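You operate a simulated robot arm through the tools that you are given. There is no shell and no other tool. Be economical: measure what you need, move in short steps, check, and stop when the job is done.

You run a simulated robot arm. Do the job below in one go: nothing can be reset, and whatever is moved stays where it is left.

## Task
Thread the strapper and put one strap on the red coil.
Fine: release the reel brake and press the feed key; the tension is set; lift the guide at the end. Where these are worked on the way, their far stop is far enough and under half their travel is too little: strap guide.
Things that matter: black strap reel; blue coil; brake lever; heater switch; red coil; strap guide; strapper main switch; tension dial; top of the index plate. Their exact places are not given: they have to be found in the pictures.

The check looks at the end state, three seconds after you hand in, the way a careful person would. Anything else that was tipped, shoved, dropped, spilled or broken makes it a failure.

## Robot
A 7-joint arm with a two-finger parallel gripper on a trunk, on a base that drives. Base frame: it is fixed to the floor where the robot stands at the start and does not move with it; the origin is under the middle of the robot, x ahead of it, y to its left, z up. Readings come in m, degrees, newtons and seconds.
With the tool pointing down near the work surface it reaches from about 0.1 to 0.7 m from the robot's upright axis, wherever it stands. Its first joint turns from -115.0 to 115.0 degrees. Places, roughly: black strap reel (15x15x6 cm) [0.7, 0.1, 0.8]; brake lever [0.6, 0, 0.9]; heater switch [0.4, -1, 0.9]; strap guide [0.6, -0.6, 1.3]; strapper main switch [0.5, -0.9, 0.9]; tension dial [0.4, -0.9, 0.9]; top of the index plate [0.6, -0.6, 0.9]. Payload 3.91 kg.
Tool frame: the origin (TCP) lies between the finger pads and is the grasp point; the fingertips stand 0.03 m ahead of it; z points along the fingers, y is the line along which they close. Largest opening 0.11 m; finger width 0.02, thickness 0.01; the body of the gripper, 0.048 by 0.112 m, starts 0.055 m behind the TCP.
Orientation is that of the tool frame in the base frame, as a unit quaternion [w, x, y, z]. With the fingers straight down and closing along the base's y, the tool's x points along the base's -x, its y along +y and its z along -z.

## Interface
- The arm moves only by the tool step_arm. Its argument "targets" is a list of rows, each a list of 3 entries, a list of its own where there are three numbers: the shift along the tool's x, y, z in units of 150 mm (1.0 is 150 mm), then the turn, a rotation vector about the tool's x, y, z in units of 120 degrees (1.0 is 120 degrees), then the gripper command, from -1 (fully open) to 1 (shut), values between in proportion. In form: [[[x, y, z], [rx, ry, rz], grip], ...]. A call has 1 to 10 rows; each row is the pose to reach, as a shift and turn from the pose commanded when the call began, along the tool's axes at that moment. A call with a number of a shift or a turn outside -1 to 1 is refused whole. Rows are played at 5 a second. More than 0.05 m and 8.6 degrees between two rows, or a gripper value outside its range, and nothing of the call is played. Where a pose cannot be reached the arm comes as near as it can. A force on the tool above 50 N (or 10 N above the force at the start of the call, whichever is more), or a blocked arm, ends the call early, and 0.2 s more pass. The fingers move at their own pace (about 0.108 m/s each) and stop on an object; they squeeze with about 34 N. The grip force told is the motor's: it shows also when the fingers shut on nothing. Time passes only in rows, and 0.2 s behind the last, so rows that repeat a pose let the fingers close. The reply holds the time, the measured pose of the TCP, the force on the tool along the base axes, the opening and the grip force, in the units named above and with some noise, with the torque about the TCP (base axes, N m) and any sound that the robot's microphone picked up, and new pictures: "show" is both (left out), scene, wrist or none.
- Cameras (640 x 400 px; columns grow to the right, rows downward): "scene" is now at [0.0134, 0.0871, 1.827]; the picture's right is [-0.64, -0.77, 0.00], its down [-0.43, 0.36, -0.83] and it looks along [0.63, -0.53, -0.56] (base axes); focal length 254 px, centre (320, 200). "wrist" rides on the gripper at [0.072, 0.017, -0.103] in the tool frame; the picture's right is [-0.23, 0.97, 0.00], its down [-0.76, -0.18, -0.62] and it looks along [-0.61, -0.14, 0.78] (tool axes); focal length 222 px, centre (320, 200).
- lift_body(by): slides the trunk up (or, below 0, down) by that many m; the arm and the scene camera ride with it, the base frame stays. It gives what a move gives, with no picture.
- steer(legs): drives the robot by 1 to 6 legs, each [ahead, turn to the left] in m and degrees, along the robot's own axes; the way and the turn of a leg run together, so that a leg with both is an arc; at most 1.5 m and 180 degrees a leg. The arm and the cameras ride along, it lands a little off, and it stops where it bumps. It gives what a move gives, and a new picture of the scene camera.
- turn_head(pan, tilt): turns the head with the scene camera to pan (to the left, within 155 degrees either way) and tilt (down, from -29 to 69), counted from straight ahead of the robot. It gives what a move gives, and a new picture of the scene camera.
- probe_pixels(camera, pixels): there is no depth. For up to 12 entries [column, row, z] of the newest picture of that camera ("zoom" is the newest enlarged one), the place [x, y] in the base frame at which the ray of that pixel passes the height z, good to about 0.002 m, but the place of the scene camera against the robot may be out by one fixed shift of up to 0.018 m in any direction. It takes no simulated time.
- zoom(camera, box): a new picture of the part [left, top, right, bottom] of that camera's present view, enlarged. It takes no simulated time.
- close_job(): hands the job in; it is judged then, once.

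Go step by step. Measure first, check grasps and placings, and put right what went wrong. The budget is 80 turns and 260 pictures, counting those below and the enlarged ones. Unless the task says otherwise, let go and move clear before handing in, and close with one line.

The tools are called after "Call:" as name(argument=value, ...) on one line, values as JSON. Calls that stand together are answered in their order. step_arm: Moves the arm, as the interface text tells. Its arguments: {"type":"object","properties":{"targets":{"type":"array","items":{"type":"array"}},"show":{"type":"string","enum":["both","scene","wrist","none"]}},"required":["targets"]} The other tools are called the same way: lift_body (by) slides the trunk up or down; steer (legs) drives the base; turn_head (pan, tilt) turns the head that bears the scene camera; probe_pixels (camera, pixels) gives the place at which the rays of pixels pass given heights; zoom (camera, box) takes an enlarged picture of a part of a camera's view; close_job () hands the job in.

At the start:

```text
time_s: 0.0
tcp_pos: [0.3632, -0.3006, 1.6436]
orientation: [-0.001, 0.0, 1.0, 0.0]
contact_force: [1.0, 0.2, -0.1]
torque: [0.03, -0.01, 0.05]
gripper_width: 0.1101
finger_force: 0.1
trunk travel left (down, up): [-0.915, 0.075]
robot x, y, heading: [0.0013, -0.002, -0.0]
head pan, tilt: [-39.9, 34.4]
```

scene: 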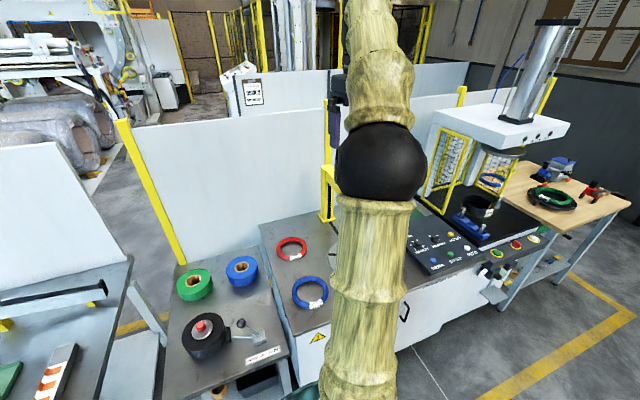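
wrist: 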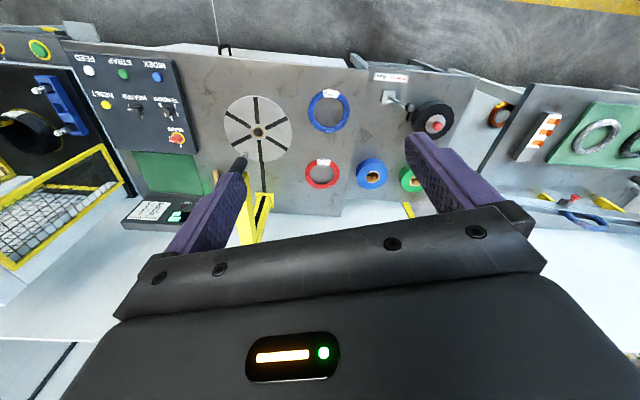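

The wrist picture shows the panel (65–195, 45–150), the index plate (258,128), red coil (322,173), blue coil (328,110) and the black reel with its brake lever (432,118). I'll enlarge those parts to read labels.

Call:
zoom(camera="wrist", box=[50, 30, 210, 150])

Call:
zoom(camera="wrist", box=[210, 60, 480, 230])

Call:
zoom(camera="scene", box=[150, 220, 350, 400])

Call:
zoom(camera="scene", box=[390, 80, 560, 300])

```text
3.33 times, centred on (130, 90) of wrist
```

zoom: 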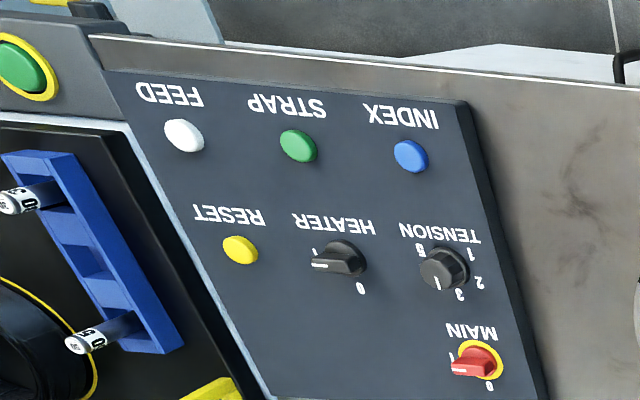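

```text
2.35 times, centred on (345, 145) of wrist
```

zoom: 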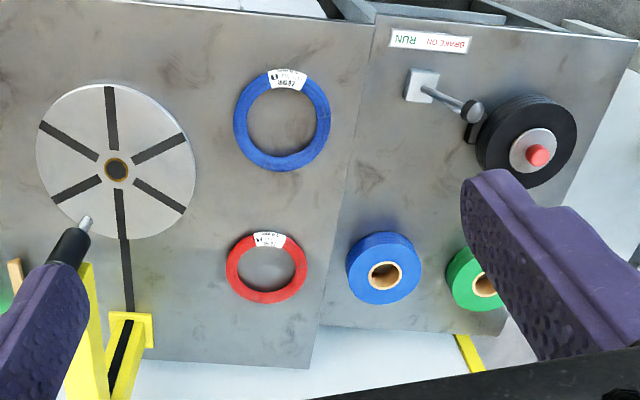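

```text
2.22 times, centred on (250, 310) of scene
```

zoom: 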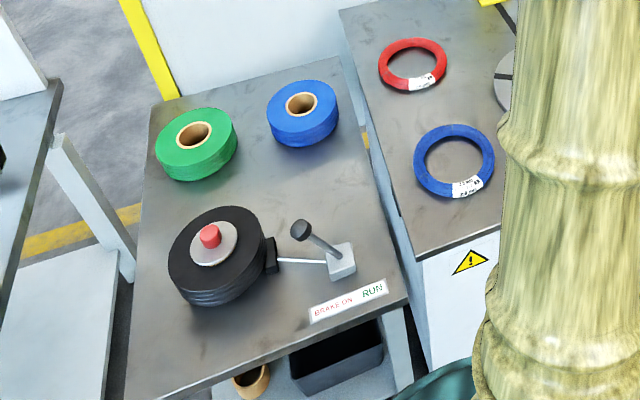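

```text
1.82 times, centred on (475, 190) of scene
```

zoom: 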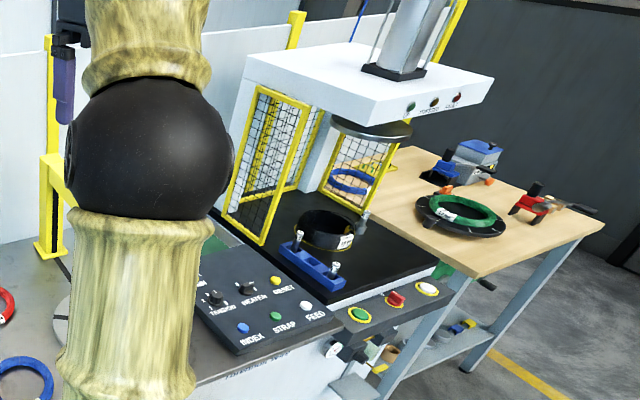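

The panel reads INDEX/STRAP/FEED in front, TENSION/HEATER/RESET in the middle and MAIN at the back; the brake lever leans to the reel side ("BRAKE ON"). I'll probe first places in the wrist picture and look at the guide post by turning the head.

Call:
probe_pixels(camera="wrist", pixels=[[258, 130, 0.79], [322, 174, 0.78], [328, 110, 0.78], [436, 124, 0.83], [410, 107, 0.9], [89, 71, 0.85], [124, 74, 0.85], [157, 76, 0.85], [136, 107, 0.85], [167, 110, 0.85], [177, 138, 0.85], [240, 165, 1.3]])

Call:
turn_head(pan=-60, tilt=30)

Call:
zoom(camera="wrist", box=[110, 120, 290, 270])

```text
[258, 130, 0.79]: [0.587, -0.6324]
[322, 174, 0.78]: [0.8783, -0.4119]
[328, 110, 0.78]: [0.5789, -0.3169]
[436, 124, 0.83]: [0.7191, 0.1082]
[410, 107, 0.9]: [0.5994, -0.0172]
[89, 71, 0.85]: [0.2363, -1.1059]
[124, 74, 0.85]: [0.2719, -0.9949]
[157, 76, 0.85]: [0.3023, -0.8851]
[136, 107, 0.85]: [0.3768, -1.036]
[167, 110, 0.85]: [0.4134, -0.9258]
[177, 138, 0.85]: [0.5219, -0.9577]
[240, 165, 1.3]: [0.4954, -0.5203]
```

```text
time_s: 0.8
tcp_pos: [0.3636, -0.3004, 1.6439]
orientation: [0.001, 0.0, 1.0, 0.0]
contact_force: [-0.3, -0.4, 0.2]
torque: [0.02, -0.02, 0.0]
gripper_width: 0.11
finger_force: 0.1
trunk travel left (down, up): [-0.915, 0.075]
robot x, y, heading: [0.0021, 0.0015, 0.1]
head pan, tilt: [-60.0, 30.0]
```

scene: 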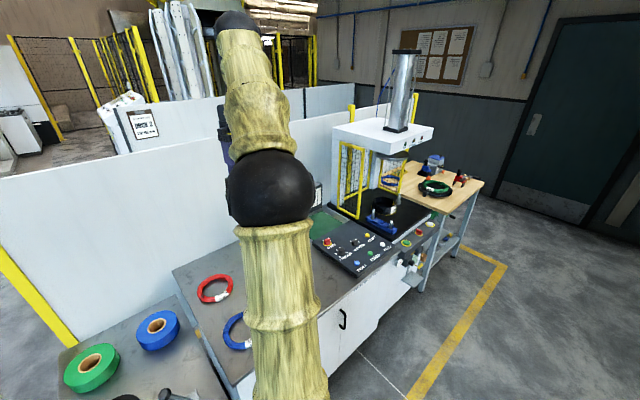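

```text
2.67 times, centred on (200, 195) of wrist
```

zoom: 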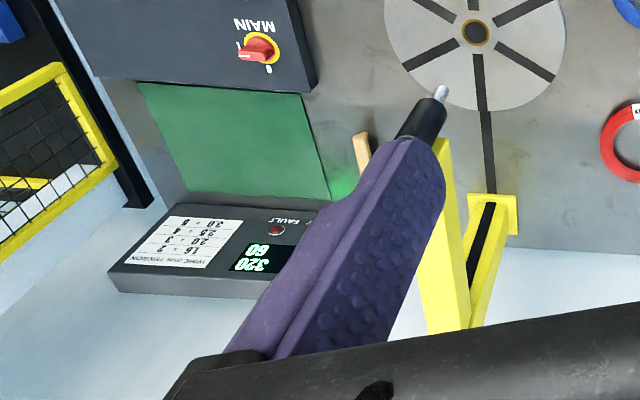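

The table has a tension card (thickness → tension) and a display showing 320 / 60 beside the green sheet. I'll swing the arm toward the brake lever to look at it closely.

Call:
step_arm(targets=[[[0, 0.25, 0], [0, 0, 0], -1], [[0, 0.5, 0], [0, 0, 0], -1], [[0, 0.75, 0], [0, 0, 0], -1], [[0, 1, 0], [0, 0, 0], -1]], show="none")

Call:
step_arm(targets=[[[0, 0.25, 0], [0, 0, 0], -1], [[0, 0.5, 0], [0, 0, 0], -1], [[0, 0.75, 0], [0, 0, 0], -1], [[0, 1, 0], [0, 0, 0], -1]], show="none")

Call:
lift_body(by=-0.45)

Call:
turn_head(pan=-45, tilt=25)

Call:
zoom(camera="wrist", box=[0, 0, 640, 400])

```text
time_s: 1.8
tcp_pos: [0.3634, -0.1493, 1.6425]
orientation: [-0.001, 0.0, 1.0, -0.001]
contact_force: [-0.8, 0.7, -0.2]
torque: [-0.01, 0.01, 0.0]
gripper_width: 0.1098
finger_force: 0.0
trunk travel left (down, up): [-0.915, 0.075]
robot x, y, heading: [-0.0017, 0.003, -0.0]
head pan, tilt: [-60.0, 30.0]
```

```text
time_s: 2.8
tcp_pos: [0.3625, 0.0009, 1.6436]
orientation: [0.0, 0.0, 1.0, 0.0]
contact_force: [-0.5, -0.4, -0.5]
torque: [-0.01, -0.03, 0.0]
gripper_width: 0.11
finger_force: 0.0
trunk travel left (down, up): [-0.915, 0.075]
robot x, y, heading: [-0.0001, -0.0021, 0.0]
head pan, tilt: [-60.0, 30.0]
```

```text
refused: -0.45 is not a number from -0.4 to 0.4
```

```text
time_s: 3.6
tcp_pos: [0.3629, 0.0003, 1.6433]
orientation: [-0.001, 0.0, 1.0, 0.0]
contact_force: [0.6, 0.1, -0.7]
torque: [0.02, -0.01, -0.04]
gripper_width: 0.1099
finger_force: 0.0
trunk travel left (down, up): [-0.915, 0.075]
robot x, y, heading: [0.0018, -0.0006, -0.2]
head pan, tilt: [-45.0, 25.0]
```

scene: 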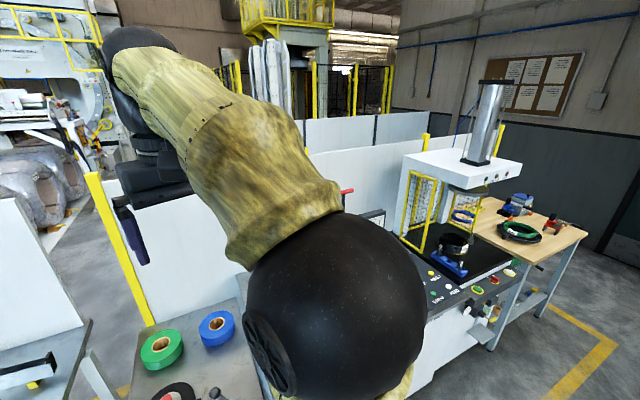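

```text
1.00 times, centred on (320, 200) of wrist
```

zoom: 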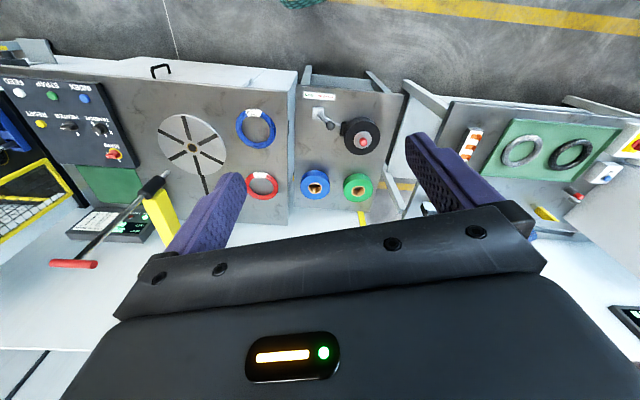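

The guide appears as a rod with red grip at (75,263) running to a black head at (152,186). I'll enlarge it, then lower the trunk.

Call:
zoom(camera="wrist", box=[30, 140, 230, 290])

Call:
lift_body(by=-0.35)

Call:
zoom(camera="wrist", box=[0, 0, 640, 400])

```text
2.67 times, centred on (130, 215) of wrist
```

zoom: 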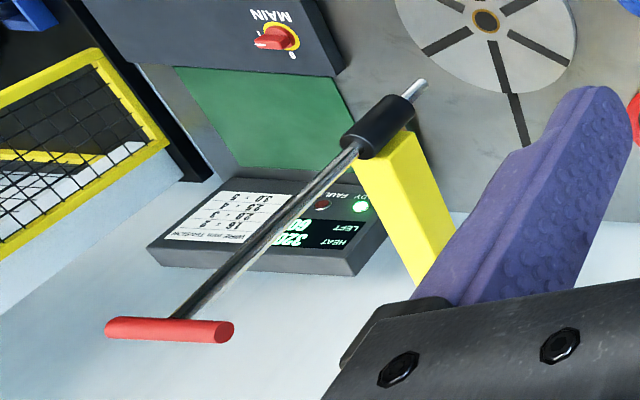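

```text
time_s: 7.0
tcp_pos: [0.3632, -0.0004, 1.293]
orientation: [0.0, -0.001, 1.0, 0.0]
contact_force: [0.3, -0.5, 0.7]
torque: [-0.01, 0.01, 0.03]
gripper_width: 0.1097
finger_force: 0.1
trunk travel left (down, up): [-0.565, 0.425]
robot x, y, heading: [-0.0009, 0.0001, -0.0]
head pan, tilt: [-45.0, 25.0]
```

```text
1.00 times, centred on (320, 200) of wrist
```

zoom: 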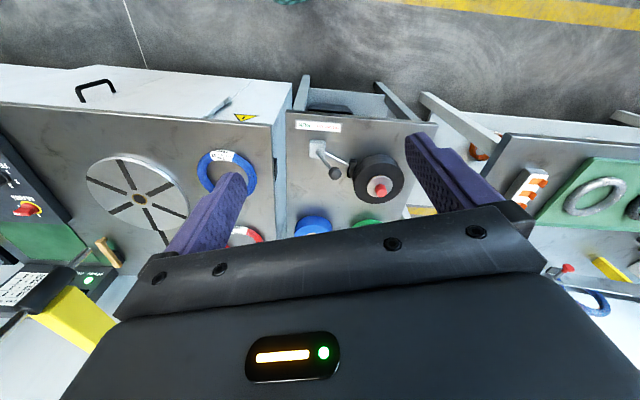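

Display shows HEAT 320 and a green READY lamp. Now zooming on the brake lever (335,165).

Call:
zoom(camera="wrist", box=[280, 100, 430, 220])

Call:
zoom(camera="wrist", box=[0, 130, 200, 350])

Call:
probe_pixels(camera="wrist", pixels=[[335, 172, 0.85], [335, 172, 0.9], [317, 148, 0.8], [376, 180, 0.83], [296, 125, 0.77], [340, 128, 0.77], [243, 228, 0.78], [220, 174, 0.78], [138, 199, 0.78]])

```text
3.33 times, centred on (355, 160) of wrist
```

zoom: 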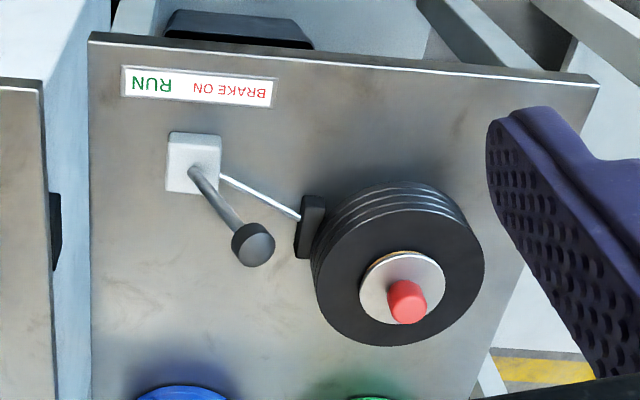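

```text
1.82 times, centred on (100, 240) of wrist
```

zoom: 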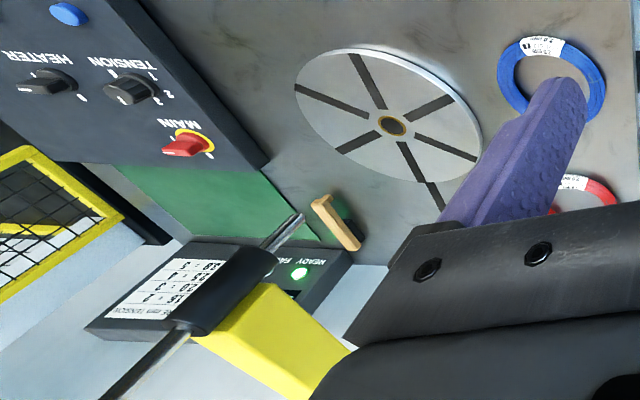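

```text
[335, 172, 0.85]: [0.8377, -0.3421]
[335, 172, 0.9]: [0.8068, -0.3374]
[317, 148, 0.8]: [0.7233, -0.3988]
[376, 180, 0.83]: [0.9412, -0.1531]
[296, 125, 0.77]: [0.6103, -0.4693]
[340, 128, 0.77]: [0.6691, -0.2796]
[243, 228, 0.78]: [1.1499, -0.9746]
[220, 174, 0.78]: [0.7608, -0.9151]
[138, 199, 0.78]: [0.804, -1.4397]
```

Those probes used an old picture, so I take a fresh wrist picture by lowering the arm a little.

Call:
step_arm(targets=[[[0, 0, 0.02], [0, 0, 0], -1]], show="wrist")

Call:
probe_pixels(camera="wrist", pixels=[[335, 173, 0.85], [335, 173, 0.9], [317, 148, 0.8], [376, 180, 0.83], [296, 125, 0.77], [340, 128, 0.77], [243, 228, 0.78], [220, 174, 0.78], [138, 199, 0.78]])

Call:
step_arm(targets=[[[0, 0, 0.3], [0, 0, 0], -1], [[0, 0, 0.6], [0, 0, 0], -1], [[0, 0, 0.9], [0, 0, 0], -1]], show="wrist")

```text
time_s: 7.4
tcp_pos: [0.3632, 0.0001, 1.2883]
orientation: [0.0, 0.0, 1.0, 0.0]
contact_force: [0.3, 0.1, 0.4]
torque: [0.0, -0.02, 0.0]
gripper_width: 0.1102
finger_force: 0.0
trunk travel left (down, up): [-0.565, 0.425]
robot x, y, heading: [0.0018, 0.0002, -0.0]
head pan, tilt: [-45.0, 25.0]
```

wrist: 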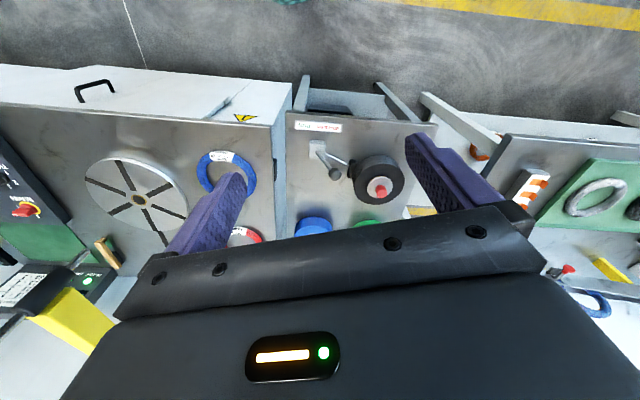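

```text
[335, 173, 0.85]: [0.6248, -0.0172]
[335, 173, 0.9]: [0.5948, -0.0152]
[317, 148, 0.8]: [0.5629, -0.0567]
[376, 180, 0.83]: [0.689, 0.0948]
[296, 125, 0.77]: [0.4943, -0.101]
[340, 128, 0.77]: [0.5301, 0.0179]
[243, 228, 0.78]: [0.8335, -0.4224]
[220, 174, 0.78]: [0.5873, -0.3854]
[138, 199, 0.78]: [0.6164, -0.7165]
```

```text
time_s: 8.2
tcp_pos: [0.3642, -0.001, 1.1531]
orientation: [0.001, 0.0, 1.0, 0.0]
contact_force: [-0.4, -0.2, 0.0]
torque: [-0.01, 0.01, 0.01]
gripper_width: 0.1098
finger_force: 0.1
trunk travel left (down, up): [-0.565, 0.425]
robot x, y, heading: [0.0007, -0.0021, 0.4]
head pan, tilt: [-45.0, 25.0]
```

wrist: 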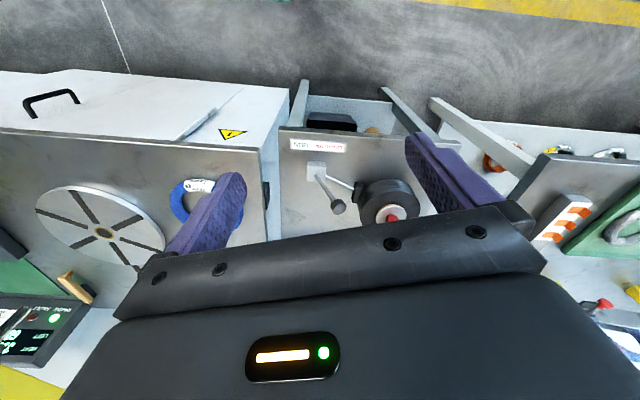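

The index plate comes out near z 0.87 by triangulation (two views disagree at 0.78). Now triangulating the lever knob at (338,206), base (316,170), and reel (393,213).

Call:
probe_pixels(camera="wrist", pixels=[[338, 206, 0.85], [338, 206, 0.9], [338, 206, 0.95], [316, 170, 0.8], [316, 170, 0.77], [103, 233, 0.86], [103, 233, 0.88], [200, 200, 0.86], [292, 144, 0.77], [346, 147, 0.77]])

Call:
zoom(camera="wrist", box=[280, 130, 420, 240])

Call:
zoom(camera="wrist", box=[0, 160, 200, 370])

```text
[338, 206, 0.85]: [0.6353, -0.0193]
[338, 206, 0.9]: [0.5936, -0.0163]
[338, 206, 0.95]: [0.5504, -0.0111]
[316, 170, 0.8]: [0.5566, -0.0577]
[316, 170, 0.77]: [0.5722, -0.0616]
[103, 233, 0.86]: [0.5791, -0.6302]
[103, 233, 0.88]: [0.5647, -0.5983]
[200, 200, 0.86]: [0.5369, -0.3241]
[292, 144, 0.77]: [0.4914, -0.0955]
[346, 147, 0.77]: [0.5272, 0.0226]
```

```text
3.64 times, centred on (350, 185) of wrist
```

zoom: 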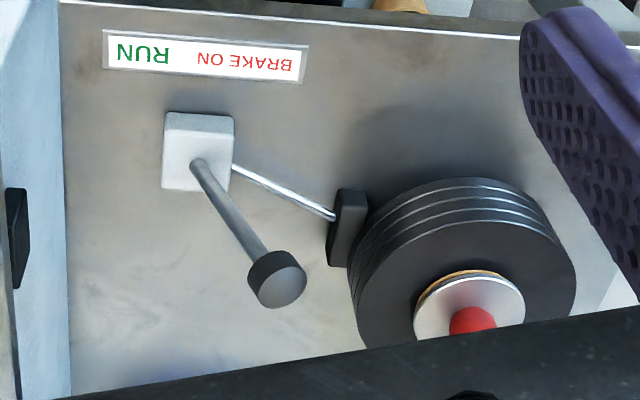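

```text
1.90 times, centred on (100, 265) of wrist
```

zoom: 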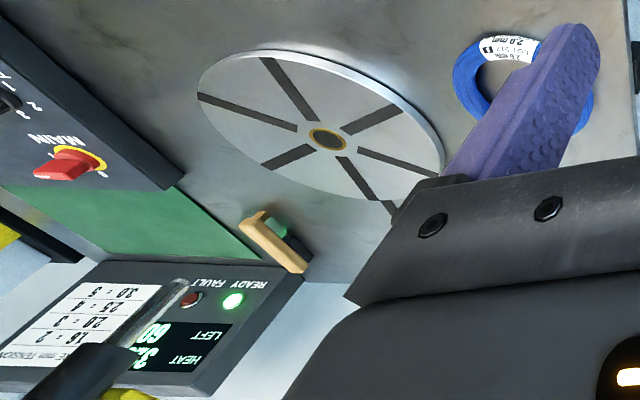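

The knob triangulates to (0.594,-0.016,0.90); RUN is on the -y side. I'll lower the trunk, close the fingers, go beside the knob on the reel side and push it to -y.

Call:
lift_body(by=-0.18)

Call:
step_arm(targets=[[[0, 0.17, 0], [0, 0, 0], 1], [[0, 0.35, 0], [0, 0, 0], 1], [[-0.25, 0.35, 0], [0, 0, 0], 1], [[-0.5, 0.35, 0], [0, 0, 0], 1], [[-0.75, 0.35, 0], [0, 0, 0], 1], [[-1, 0.35, 0], [0, 0, 0], 1]], show="wrist")

```text
time_s: 10.2
tcp_pos: [0.3636, -0.0003, 0.9755]
orientation: [0.0, -0.001, 1.0, 0.0]
contact_force: [0.3, 0.1, -0.1]
torque: [0.01, 0.03, 0.01]
gripper_width: 0.1098
finger_force: 0.1
trunk travel left (down, up): [-0.385, 0.605]
robot x, y, heading: [0.0034, 0.004, 0.1]
head pan, tilt: [-45.0, 25.0]
```

```text
time_s: 11.6
tcp_pos: [0.5136, 0.0536, 0.9741]
orientation: [-0.001, 0.0, 1.0, -0.001]
contact_force: [0.9, 0.7, -0.4]
torque: [-0.01, 0.03, -0.02]
gripper_width: 0.0001
finger_force: 34.2
trunk travel left (down, up): [-0.385, 0.605]
robot x, y, heading: [0.0031, 0.0016, -0.2]
head pan, tilt: [-45.0, 25.0]
```

wrist: 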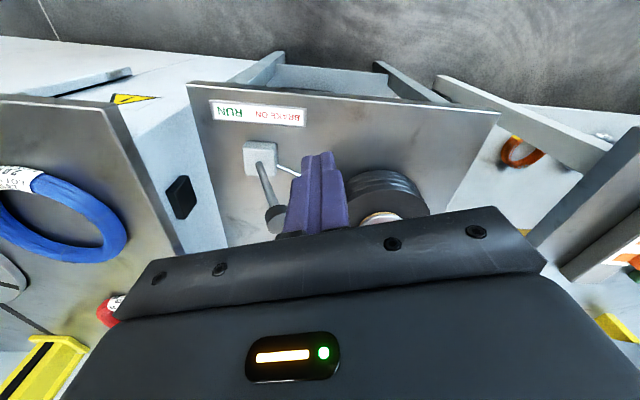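

The closed fingers are beside the knob (275,215). Next: 8 cm ahead, 7 cm down, then sweep to -y.

Call:
step_arm(targets=[[[-0.27, 0, 0], [0, 0, 0], 1], [[-0.54, 0, 0], [0, 0, 0], 1], [[-0.54, 0, 0.24], [0, 0, 0], 1], [[-0.54, 0, 0.47], [0, 0, 0], 1]], show="wrist")

```text
time_s: 12.6
tcp_pos: [0.5949, 0.0523, 0.9039]
orientation: [0.0, 0.0, 1.0, 0.0]
contact_force: [0.6, -0.4, 0.0]
torque: [-0.01, -0.02, -0.01]
gripper_width: 0.0
finger_force: 34.2
trunk travel left (down, up): [-0.385, 0.605]
robot x, y, heading: [-0.0016, 0.0015, -0.1]
head pan, tilt: [-45.0, 25.0]
```

wrist: 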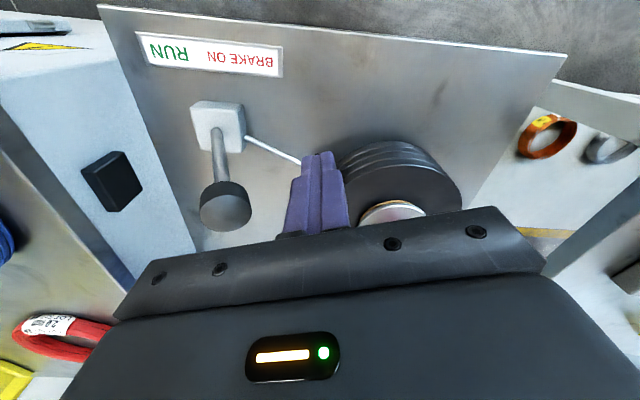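

Knob (225,205) lies clear on the left of the fingers. Pushing 14 cm to -y.

Call:
step_arm(targets=[[[0, -0.2, 0], [0, 0, 0], 1], [[0, -0.35, 0], [0, 0, 0], 1], [[0, -0.5, 0], [0, 0, 0], 1], [[0, -0.65, 0], [0, 0, 0], 1], [[0, -0.8, 0], [0, 0, 0], 1], [[0, -0.93, 0], [0, 0, 0], 1]], show="wrist")

```text
time_s: 14.0
tcp_pos: [0.5947, -0.0883, 0.9056]
orientation: [0.0, 0.0, 1.0, 0.0]
contact_force: [-0.4, -1.1, 0.1]
torque: [-0.01, -0.01, 0.0]
gripper_width: 0.0
finger_force: 33.9
trunk travel left (down, up): [-0.385, 0.605]
robot x, y, heading: [0.0011, 0.0037, 0.0]
head pan, tilt: [-45.0, 25.0]
```

wrist: 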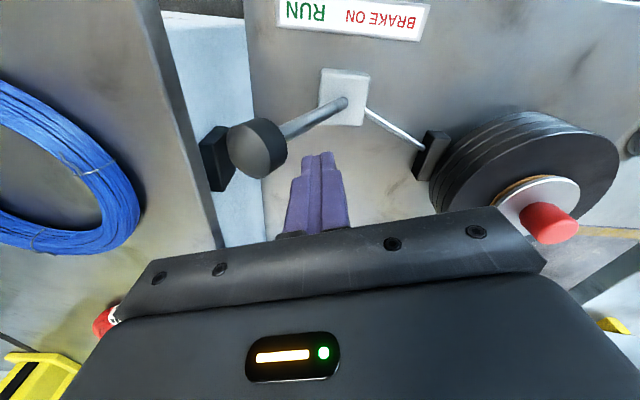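

The lever has tipped to the RUN side and the pad (430,155) is off the reel. A small nudge tells whether it is at its stop.

Call:
step_arm(targets=[[[0, -0.07, 0], [0, 0, 0], 1], [[0, -0.14, 0], [0, 0, 0], 1], [[0, -0.2, 0], [0, 0, 0], 1]], show="wrist")

```text
time_s: 14.8
tcp_pos: [0.5975, -0.1164, 0.9055]
orientation: [0.0, 0.0, 1.0, 0.0]
contact_force: [8.8, 2.7, 0.2]
torque: [0.13, -0.22, -0.01]
gripper_width: 0.0002
finger_force: 34.4
trunk travel left (down, up): [-0.385, 0.605]
robot x, y, heading: [0.0003, 0.0, 0.2]
head pan, tilt: [-45.0, 25.0]
```

wrist: 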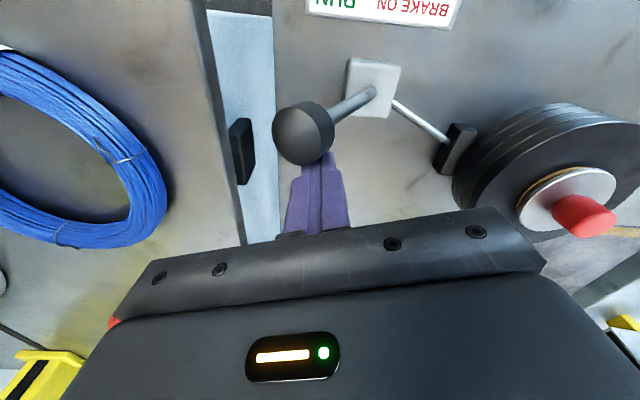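

The lever is at its RUN stop (finger slid past it). I back off, rise, and photograph the scene for the drive.

Call:
step_arm(targets=[[[0.05, 0.2, 0], [0, 0, 0], 1], [[0.05, 0.25, -0.3], [0, 0, 0], 1], [[0.05, 0.25, -0.6], [0, 0, 0], 1], [[0.3, 0.25, -0.8], [0, 0, 0], 1], [[0.6, 0.25, -0.9], [0, 0, 0], 1], [[0.9, 0.25, -0.9], [0, 0, 0], 1]], show="none")

Call:
step_arm(targets=[[[0.3, 0.2, 0], [0, 0, 0], -1], [[0.6, 0.5, 0], [0, 0, 0], -1], [[0.6, 0.8, 0], [0, 0, 0], -1]], show="none")

Call:
turn_head(pan=-50, tilt=45)

```text
time_s: 15.2
tcp_pos: [0.5972, -0.1016, 0.9072]
orientation: [0.014, 0.004, 1.0, -0.006]
contact_force: [17.7, -5.2, -4.4]
torque: [-0.01, -0.41, 0.23]
gripper_width: 0.0
finger_force: 34.4
trunk travel left (down, up): [-0.385, 0.605]
robot x, y, heading: [0.0045, 0.0008, 0.1]
head pan, tilt: [-45.0, 25.0]
stopped in row 2: the force on the tool passed its limit (the readings are from after the stop); the commanded pose is now the measured one
```

```text
refused: row 1 steps farther than a row can; nothing moved
```

```text
time_s: 16.1
tcp_pos: [0.5966, -0.1015, 0.9076]
orientation: [0.014, 0.003, 1.0, -0.007]
contact_force: [23.7, -7.6, -3.3]
torque: [-0.11, -0.53, 0.29]
gripper_width: 0.0002
finger_force: 33.8
trunk travel left (down, up): [-0.385, 0.605]
robot x, y, heading: [0.0027, 0.0001, -0.0]
head pan, tilt: [-50.0, 45.0]
```

scene: 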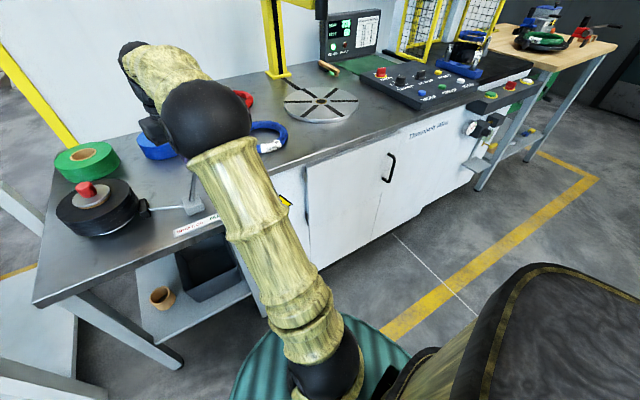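

The finger presses the knob from behind (+24 N in x). I ease 1.5 cm ahead (+x), then rise straight up.

Call:
step_arm(targets=[[[-0.1, 0.0, 0], [0, 0, 0], 1], [[-0.12, 0.1, 0], [0, 0, 0], 1], [[-0.12, 0.1, -0.3], [0, 0, 0], 1], [[-0.12, 0.1, -0.6], [0, 0, 0], 1]], show="wrist")

```text
time_s: 17.1
tcp_pos: [0.6091, -0.0839, 0.9989]
orientation: [0.012, 0.004, 1.0, -0.007]
contact_force: [-0.7, 0.2, -0.2]
torque: [0.0, 0.02, 0.0]
gripper_width: 0.0
finger_force: 33.8
trunk travel left (down, up): [-0.385, 0.605]
robot x, y, heading: [0.0003, 0.0002, 0.0]
head pan, tilt: [-50.0, 45.0]
```

wrist: 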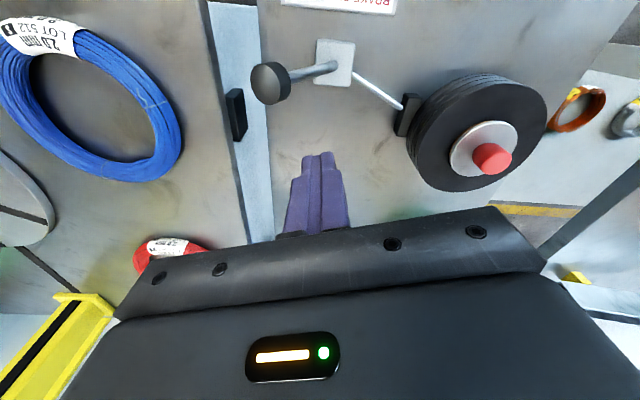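

The lever stays at RUN. The coils' labels give wire size ("2.0 mm" on blue), so I read the red one's label (165,250) too.

Call:
zoom(camera="wrist", box=[120, 220, 230, 290])

Call:
zoom(camera="scene", box=[250, 0, 550, 190])

Call:
zoom(camera="scene", box=[350, 50, 480, 120])

Call:
probe_pixels(camera="wrist", pixels=[[164, 248, 0.87], [70, 105, 0.87]])

Call:
probe_pixels(camera="scene", pixels=[[320, 104, 0.87], [305, 190, 0.86], [400, 132, 0.86], [470, 105, 0.86], [270, 135, 0.87], [275, 75, 0.86], [240, 97, 0.87]])

```text
5.71 times, centred on (175, 255) of wrist
```

zoom: 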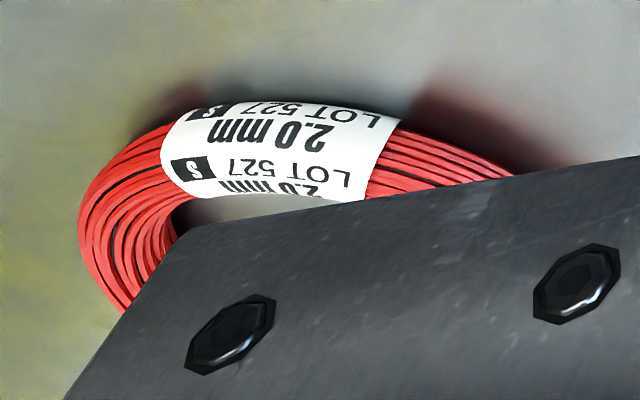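

```text
2.11 times, centred on (400, 95) of scene
```

zoom: 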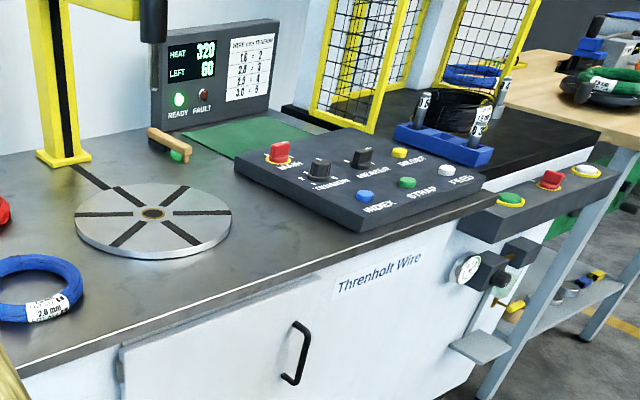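

```text
4.92 times, centred on (415, 85) of scene
```

zoom: 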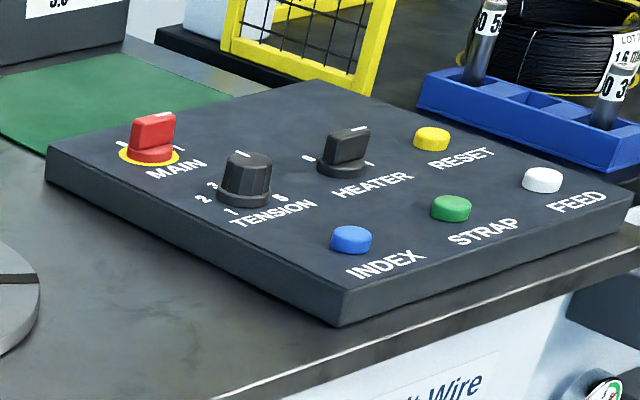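

```text
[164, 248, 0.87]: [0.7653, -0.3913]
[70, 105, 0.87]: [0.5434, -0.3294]
```

```text
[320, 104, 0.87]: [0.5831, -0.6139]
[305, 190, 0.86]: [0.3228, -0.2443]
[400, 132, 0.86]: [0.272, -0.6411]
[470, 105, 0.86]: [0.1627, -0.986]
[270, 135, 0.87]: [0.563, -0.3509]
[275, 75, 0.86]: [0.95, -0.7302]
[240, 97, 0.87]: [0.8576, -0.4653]
```

Red coil is 2.0 mm wire; MAIN and HEATER look on; dial needs a top view. I measure the table front edge and robot base to plan the drive, and read the card.

Call:
probe_pixels(camera="scene", pixels=[[309, 189, 0.86], [400, 143, 0.86], [495, 97, 0.86], [340, 316, 0.2], [340, 316, 0.4], [235, 380, 0.2], [410, 355, 0.2], [500, 150, 0.5]])

Call:
zoom(camera="scene", box=[315, 5, 395, 65])

Call:
turn_head(pan=-40, tilt=10)

```text
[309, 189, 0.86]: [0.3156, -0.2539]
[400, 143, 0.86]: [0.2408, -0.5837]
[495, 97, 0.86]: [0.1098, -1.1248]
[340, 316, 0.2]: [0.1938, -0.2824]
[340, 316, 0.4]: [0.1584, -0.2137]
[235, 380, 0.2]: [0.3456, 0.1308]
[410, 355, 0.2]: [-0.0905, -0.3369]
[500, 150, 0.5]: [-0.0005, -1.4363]
```

```text
6.67 times, centred on (355, 35) of scene
```

zoom: 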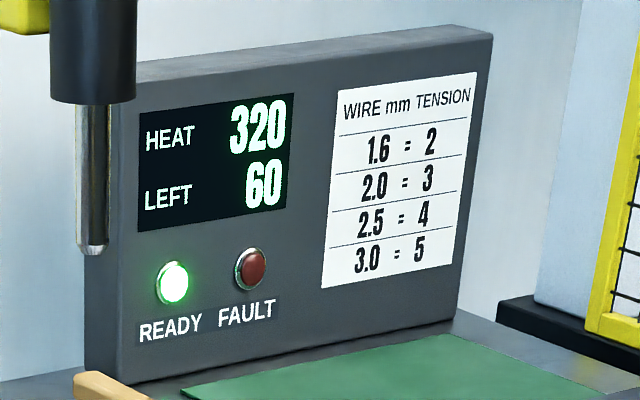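

```text
time_s: 18.1
tcp_pos: [0.609, -0.0855, 0.9979]
orientation: [0.013, 0.002, 1.0, -0.008]
contact_force: [0.0, 0.6, 0.1]
torque: [0.02, -0.03, 0.02]
gripper_width: 0.0001
finger_force: 33.9
trunk travel left (down, up): [-0.385, 0.605]
robot x, y, heading: [-0.0004, -0.0042, -0.1]
head pan, tilt: [-40.0, 10.0]
```

scene: 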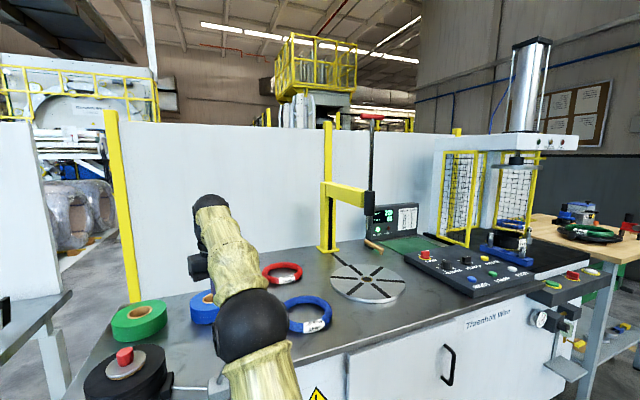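

The card says 2.0 mm → tension 3. The guide is the vertical rod with a red T-grip (371,117) in the sleeve (370,198), now up. The machine front is turned about 13°; I look down at the base to see how close I can stand, and probe the coil.

Call:
probe_pixels(camera="scene", pixels=[[283, 273, 0.87], [367, 282, 0.875], [308, 316, 0.87], [327, 251, 0.86], [371, 117, 1.3], [371, 117, 1.4], [370, 205, 1.1], [370, 205, 1.0]])

Call:
turn_head(pan=-30, tilt=69)

```text
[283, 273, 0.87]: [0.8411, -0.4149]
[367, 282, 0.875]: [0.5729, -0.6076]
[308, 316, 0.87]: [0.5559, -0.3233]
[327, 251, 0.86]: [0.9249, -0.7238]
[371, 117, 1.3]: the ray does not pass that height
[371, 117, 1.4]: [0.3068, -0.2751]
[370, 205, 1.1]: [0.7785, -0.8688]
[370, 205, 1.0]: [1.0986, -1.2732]
```

```text
time_s: 19.4
tcp_pos: [0.6086, -0.0858, 0.9979]
orientation: [0.013, 0.003, 1.0, -0.007]
contact_force: [0.6, 0.6, 0.1]
torque: [0.05, 0.01, -0.01]
gripper_width: 0.0
finger_force: 34.0
trunk travel left (down, up): [-0.385, 0.605]
robot x, y, heading: [-0.001, 0.0009, -0.1]
head pan, tilt: [-30.0, 68.8]
```

scene: 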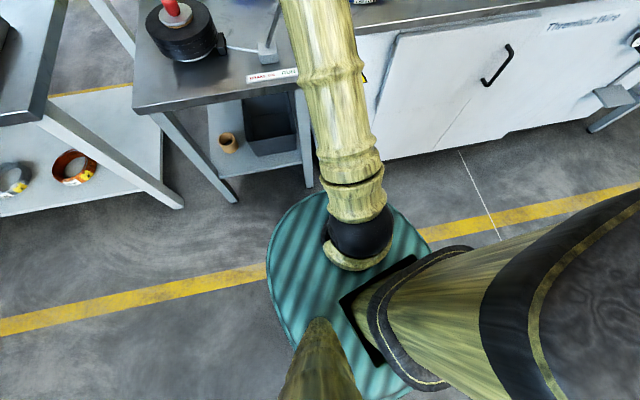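

Call:
probe_pixels(camera="scene", pixels=[[310, 195, 0.1], [310, 195, 0.3], [310, 195, 0.5], [266, 270, 0.3], [430, 260, 0.3], [400, 156, 0.0], [400, 156, 0.1], [500, 132, 0.0], [500, 132, 0.1], [335, 75, 0.82], [380, 220, 0.5]])

Call:
zoom(camera="scene", box=[240, 100, 480, 300])

```text
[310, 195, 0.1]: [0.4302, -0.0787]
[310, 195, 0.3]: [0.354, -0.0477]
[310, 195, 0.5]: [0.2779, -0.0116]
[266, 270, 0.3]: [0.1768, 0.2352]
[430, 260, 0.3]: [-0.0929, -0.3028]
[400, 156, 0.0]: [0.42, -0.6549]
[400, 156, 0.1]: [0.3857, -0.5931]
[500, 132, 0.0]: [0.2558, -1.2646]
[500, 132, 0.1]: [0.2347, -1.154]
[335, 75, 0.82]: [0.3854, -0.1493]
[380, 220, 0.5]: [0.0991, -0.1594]
```

```text
2.00 times, centred on (360, 200) of scene
```

zoom: 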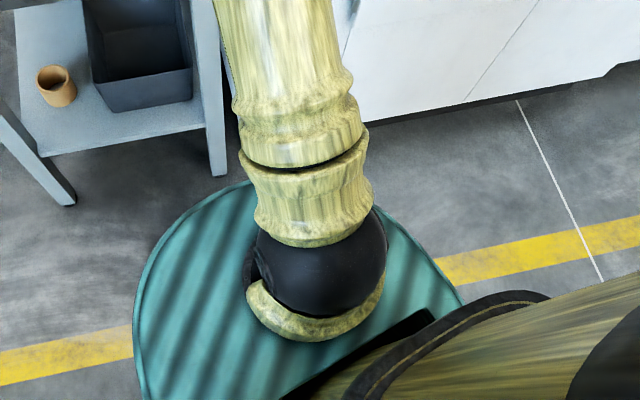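

Base front reaches about 0.33 m from the axis, so I can't get much nearer than now; I'll do the panel from further right first. First I retract the arm to the initial tucked place.

Call:
step_arm(targets=[[[0.25, 0.1, -0.2], [0, 0, 0], -1], [[0.5, 0.2, -0.4], [0, 0, 0], -1], [[0.75, 0.3, -0.5], [0, 0, 0], -1], [[1, 0.4, -0.5], [0, 0, 0], -1]], show="none")

Call:
step_arm(targets=[[[0.25, 0.1, 0], [0, 0, 0], -1], [[0.5, 0.15, 0], [0, 0, 0], -1], [[0.75, 0.15, 0], [0, 0, 0], -1], [[0.9, 0.15, 0], [0, 0, 0], -1]], show="none")

Call:
turn_head(pan=0, tilt=45)

```text
refused: row 1 steps farther than a row can; nothing moved
```

```text
time_s: 20.4
tcp_pos: [0.4746, -0.0613, 0.9959]
orientation: [0.013, 0.003, 1.0, -0.007]
contact_force: [-0.5, -0.1, -0.2]
torque: [0.01, 0.02, 0.02]
gripper_width: 0.11
finger_force: 0.0
trunk travel left (down, up): [-0.385, 0.605]
robot x, y, heading: [-0.0027, -0.0005, 0.0]
head pan, tilt: [-30.0, 68.8]
```

```text
time_s: 21.3
tcp_pos: [0.4739, -0.0601, 0.997]
orientation: [0.014, 0.002, 1.0, -0.007]
contact_force: [1.2, -0.2, -0.2]
torque: [0.0, -0.01, -0.01]
gripper_width: 0.11
finger_force: 0.0
trunk travel left (down, up): [-0.385, 0.605]
robot x, y, heading: [-0.0003, 0.0006, -0.2]
head pan, tilt: [0.0, 45.0]
```

scene: 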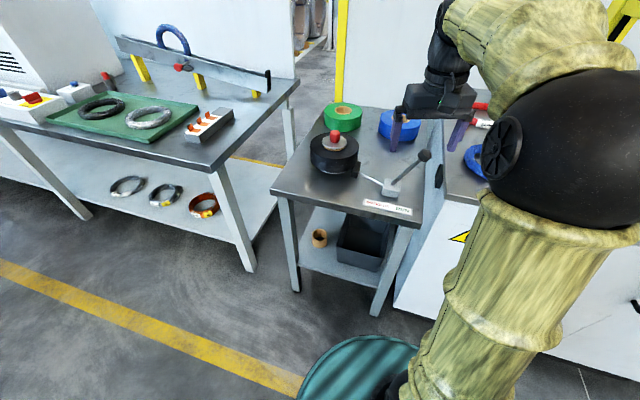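

The brake lever shows released (425,157). Retract a bit more and rise, then drive to the right along the machine.

Call:
step_arm(targets=[[[0.2, 0.1, -0.2], [0, 0, 0], -1], [[0.4, 0.2, -0.4], [0, 0, 0], -1], [[0.6, 0.3, -0.6], [0, 0, 0], -1], [[0.8, 0.4, -0.8], [0, 0, 0], -1]], show="none")

Call:
steer(legs=[[0, -103], [0.68, 0], [0, 90]])

```text
time_s: 22.3
tcp_pos: [0.3518, 0.0025, 1.1111]
orientation: [0.012, 0.003, 1.0, -0.007]
contact_force: [0.6, -0.9, 0.1]
torque: [-0.06, 0.02, 0.01]
gripper_width: 0.11
finger_force: 0.0
trunk travel left (down, up): [-0.385, 0.605]
robot x, y, heading: [0.002, 0.0021, -0.0]
head pan, tilt: [0.0, 45.0]
```

```text
time_s: 34.2
tcp_pos: [0.193, -0.7359, 1.1112]
orientation: [0.013, 0.114, 0.993, -0.007]
contact_force: [-0.7, 0.1, -0.2]
torque: [-0.02, 0.0, -0.03]
gripper_width: 0.11
finger_force: 0.0
trunk travel left (down, up): [-0.385, 0.605]
robot x, y, heading: [-0.1507, -0.6581, -12.9]
head pan, tilt: [0.0, 45.0]
```

scene: 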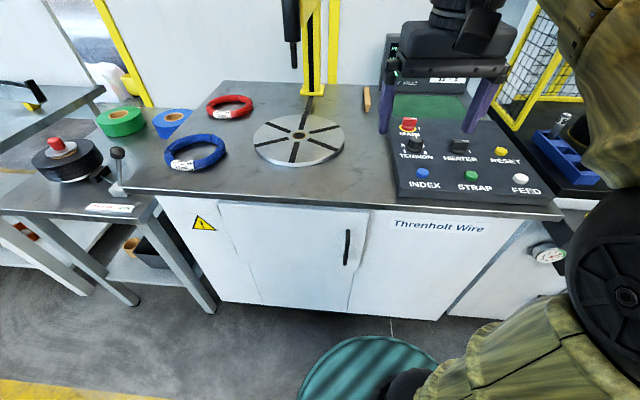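

Now well placed before the machine; panel buttons visible at (422,172)–(520,178). I take a wrist picture over the panel.

Call:
step_arm(targets=[[[0, -0.2, 0], [0, 0, 0], 1], [[0, -0.4, 0], [0, 0, 0], 1], [[0, -0.6, 0], [0, 0, 0], 1]], show="wrist")

Call:
probe_pixels(camera="scene", pixels=[[422, 173, 0.92], [471, 175, 0.92], [520, 178, 0.92], [415, 146, 0.93], [459, 146, 0.93], [408, 124, 0.93], [298, 137, 0.875], [230, 105, 0.87]])

Call:
zoom(camera="wrist", box=[160, 60, 480, 260])

```text
time_s: 35.0
tcp_pos: [0.1729, -0.8247, 1.1123]
orientation: [0.012, 0.114, 0.993, -0.008]
contact_force: [-0.6, 0.3, 0.4]
torque: [-0.02, 0.05, 0.01]
gripper_width: 0.0
finger_force: 33.7
trunk travel left (down, up): [-0.385, 0.605]
robot x, y, heading: [-0.1546, -0.66, -12.8]
head pan, tilt: [0.0, 45.0]
```

wrist: 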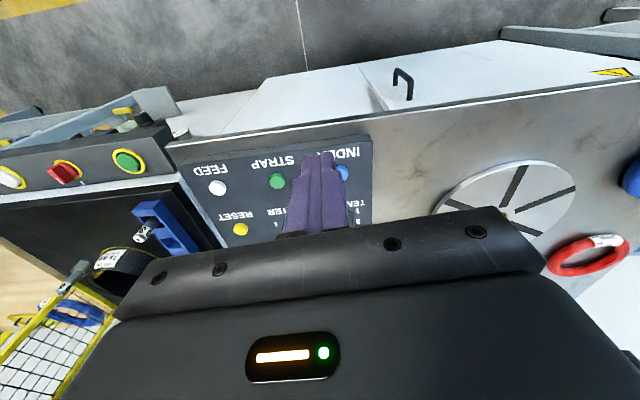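

```text
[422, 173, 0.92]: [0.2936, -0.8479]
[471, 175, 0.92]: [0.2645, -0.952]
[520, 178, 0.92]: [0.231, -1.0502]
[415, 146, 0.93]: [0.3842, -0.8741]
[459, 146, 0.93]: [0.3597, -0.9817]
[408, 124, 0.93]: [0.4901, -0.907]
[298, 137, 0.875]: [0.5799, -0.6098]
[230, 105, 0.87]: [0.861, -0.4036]
```

```text
2.00 times, centred on (320, 160) of wrist
```

zoom: 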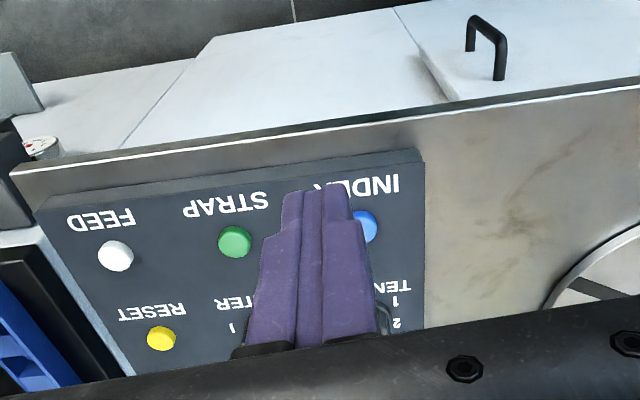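

The fingers hide the dial here; the scene camera sees it well, so I enlarge that.

Call:
turn_head(pan=-20, tilt=45)

Call:
zoom(camera="scene", box=[260, 90, 420, 190])

Call:
probe_pixels(camera="wrist", pixels=[[217, 188, 0.92], [276, 181, 0.92], [342, 172, 0.92], [217, 188, 0.9], [276, 181, 0.9], [505, 211, 0.875], [372, 137, 0.9]])

```text
time_s: 35.8
tcp_pos: [0.1721, -0.8234, 1.1125]
orientation: [0.013, 0.113, 0.993, -0.009]
contact_force: [0.8, 0.5, 0.0]
torque: [0.0, 0.0, -0.01]
gripper_width: 0.0001
finger_force: 34.4
trunk travel left (down, up): [-0.385, 0.605]
robot x, y, heading: [-0.1537, -0.6564, -12.9]
head pan, tilt: [-20.0, 45.0]
```

scene: 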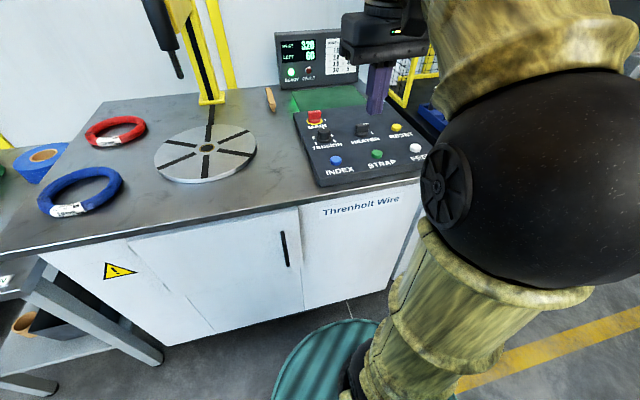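

```text
4.00 times, centred on (340, 140) of scene
```

zoom: 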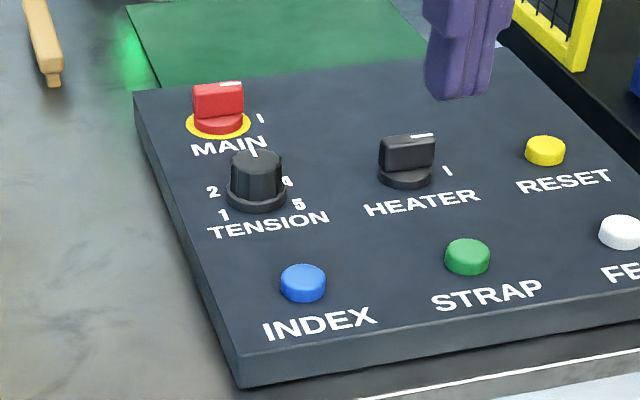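

```text
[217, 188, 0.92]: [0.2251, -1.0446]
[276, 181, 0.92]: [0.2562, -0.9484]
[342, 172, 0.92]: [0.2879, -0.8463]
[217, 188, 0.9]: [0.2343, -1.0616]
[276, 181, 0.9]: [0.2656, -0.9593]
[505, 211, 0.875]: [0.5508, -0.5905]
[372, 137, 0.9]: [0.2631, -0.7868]
```

The dial mark points to the hidden "3" at the back between 2 and 4, and MAIN/HEATER point to 1 — all already right for 2.0 mm. Next is FEED: I move the closed fingers over it at about (0.231,-1.052).

Call:
step_arm(targets=[[[-0.15, -0.25, 0], [0, 0, 0], 1], [[-0.3, -0.5, 0], [0, 0, 0], 1], [[-0.45, -0.75, 0], [0, 0, 0], 1], [[-0.6, -1, 0], [0, 0, 0], 1]], show="none")

Call:
step_arm(targets=[[[-0.06, -0.2, 0.2], [0, 0, 0], 1], [[-0.12, -0.4, 0.4], [0, 0, 0], 1], [[-0.12, -0.4, 0.6], [0, 0, 0], 1], [[-0.12, -0.4, 0.75], [0, 0, 0], 1]], show="both")

```text
time_s: 36.8
tcp_pos: [0.2244, -0.9923, 1.1148]
orientation: [0.013, 0.115, 0.993, -0.01]
contact_force: [-0.5, 0.6, 1.2]
torque: [-0.03, 0.02, 0.01]
gripper_width: 0.0
finger_force: 34.1
trunk travel left (down, up): [-0.385, 0.605]
robot x, y, heading: [-0.1514, -0.6593, -12.7]
head pan, tilt: [-20.0, 45.0]
```

```text
time_s: 37.8
tcp_pos: [0.2319, -1.0551, 1.0047]
orientation: [0.012, 0.114, 0.993, -0.009]
contact_force: [0.9, -0.2, -0.8]
torque: [-0.02, -0.01, 0.01]
gripper_width: 0.0001
finger_force: 34.3
trunk travel left (down, up): [-0.385, 0.605]
robot x, y, heading: [-0.1492, -0.6602, -12.6]
head pan, tilt: [-20.0, 45.0]
```

scene: 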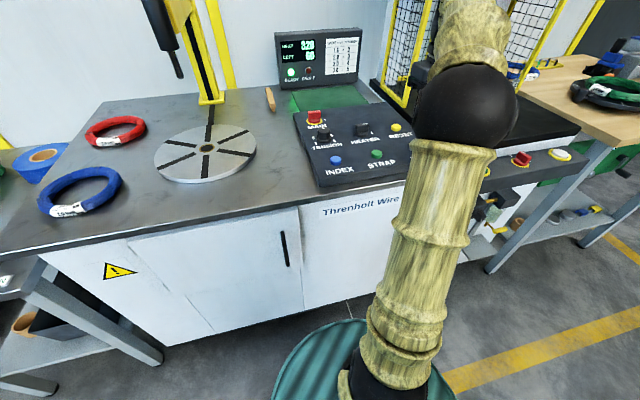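
wrist: 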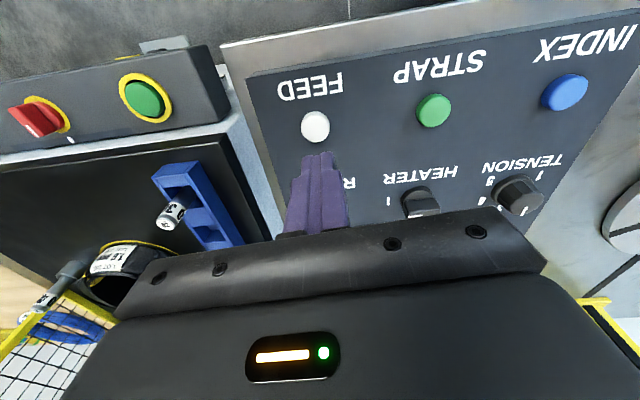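

FEED is at (315,127), just ahead of the fingertips (320,153). Probing to place exactly.

Call:
probe_pixels(camera="wrist", pixels=[[315, 127, 0.92], [315, 127, 0.9], [434, 111, 0.92], [434, 111, 0.9], [566, 92, 0.9], [320, 153, 0.975]])

Call:
zoom(camera="wrist", box=[440, 120, 600, 240])

```text
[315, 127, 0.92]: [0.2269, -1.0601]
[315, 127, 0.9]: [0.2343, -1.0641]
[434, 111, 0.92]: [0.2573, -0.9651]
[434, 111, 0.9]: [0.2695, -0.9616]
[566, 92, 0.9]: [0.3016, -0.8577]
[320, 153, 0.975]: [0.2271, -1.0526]
```

```text
3.33 times, centred on (520, 180) of wrist
```

zoom: 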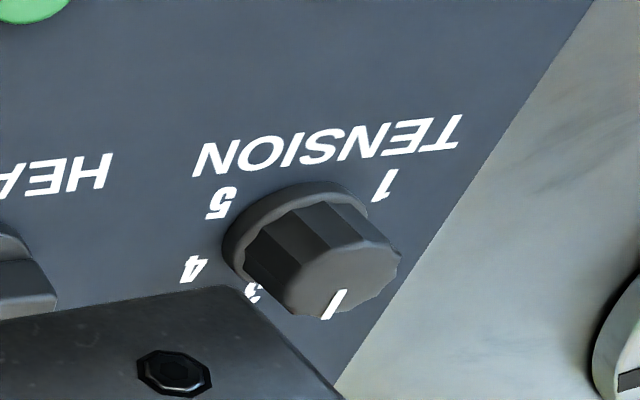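

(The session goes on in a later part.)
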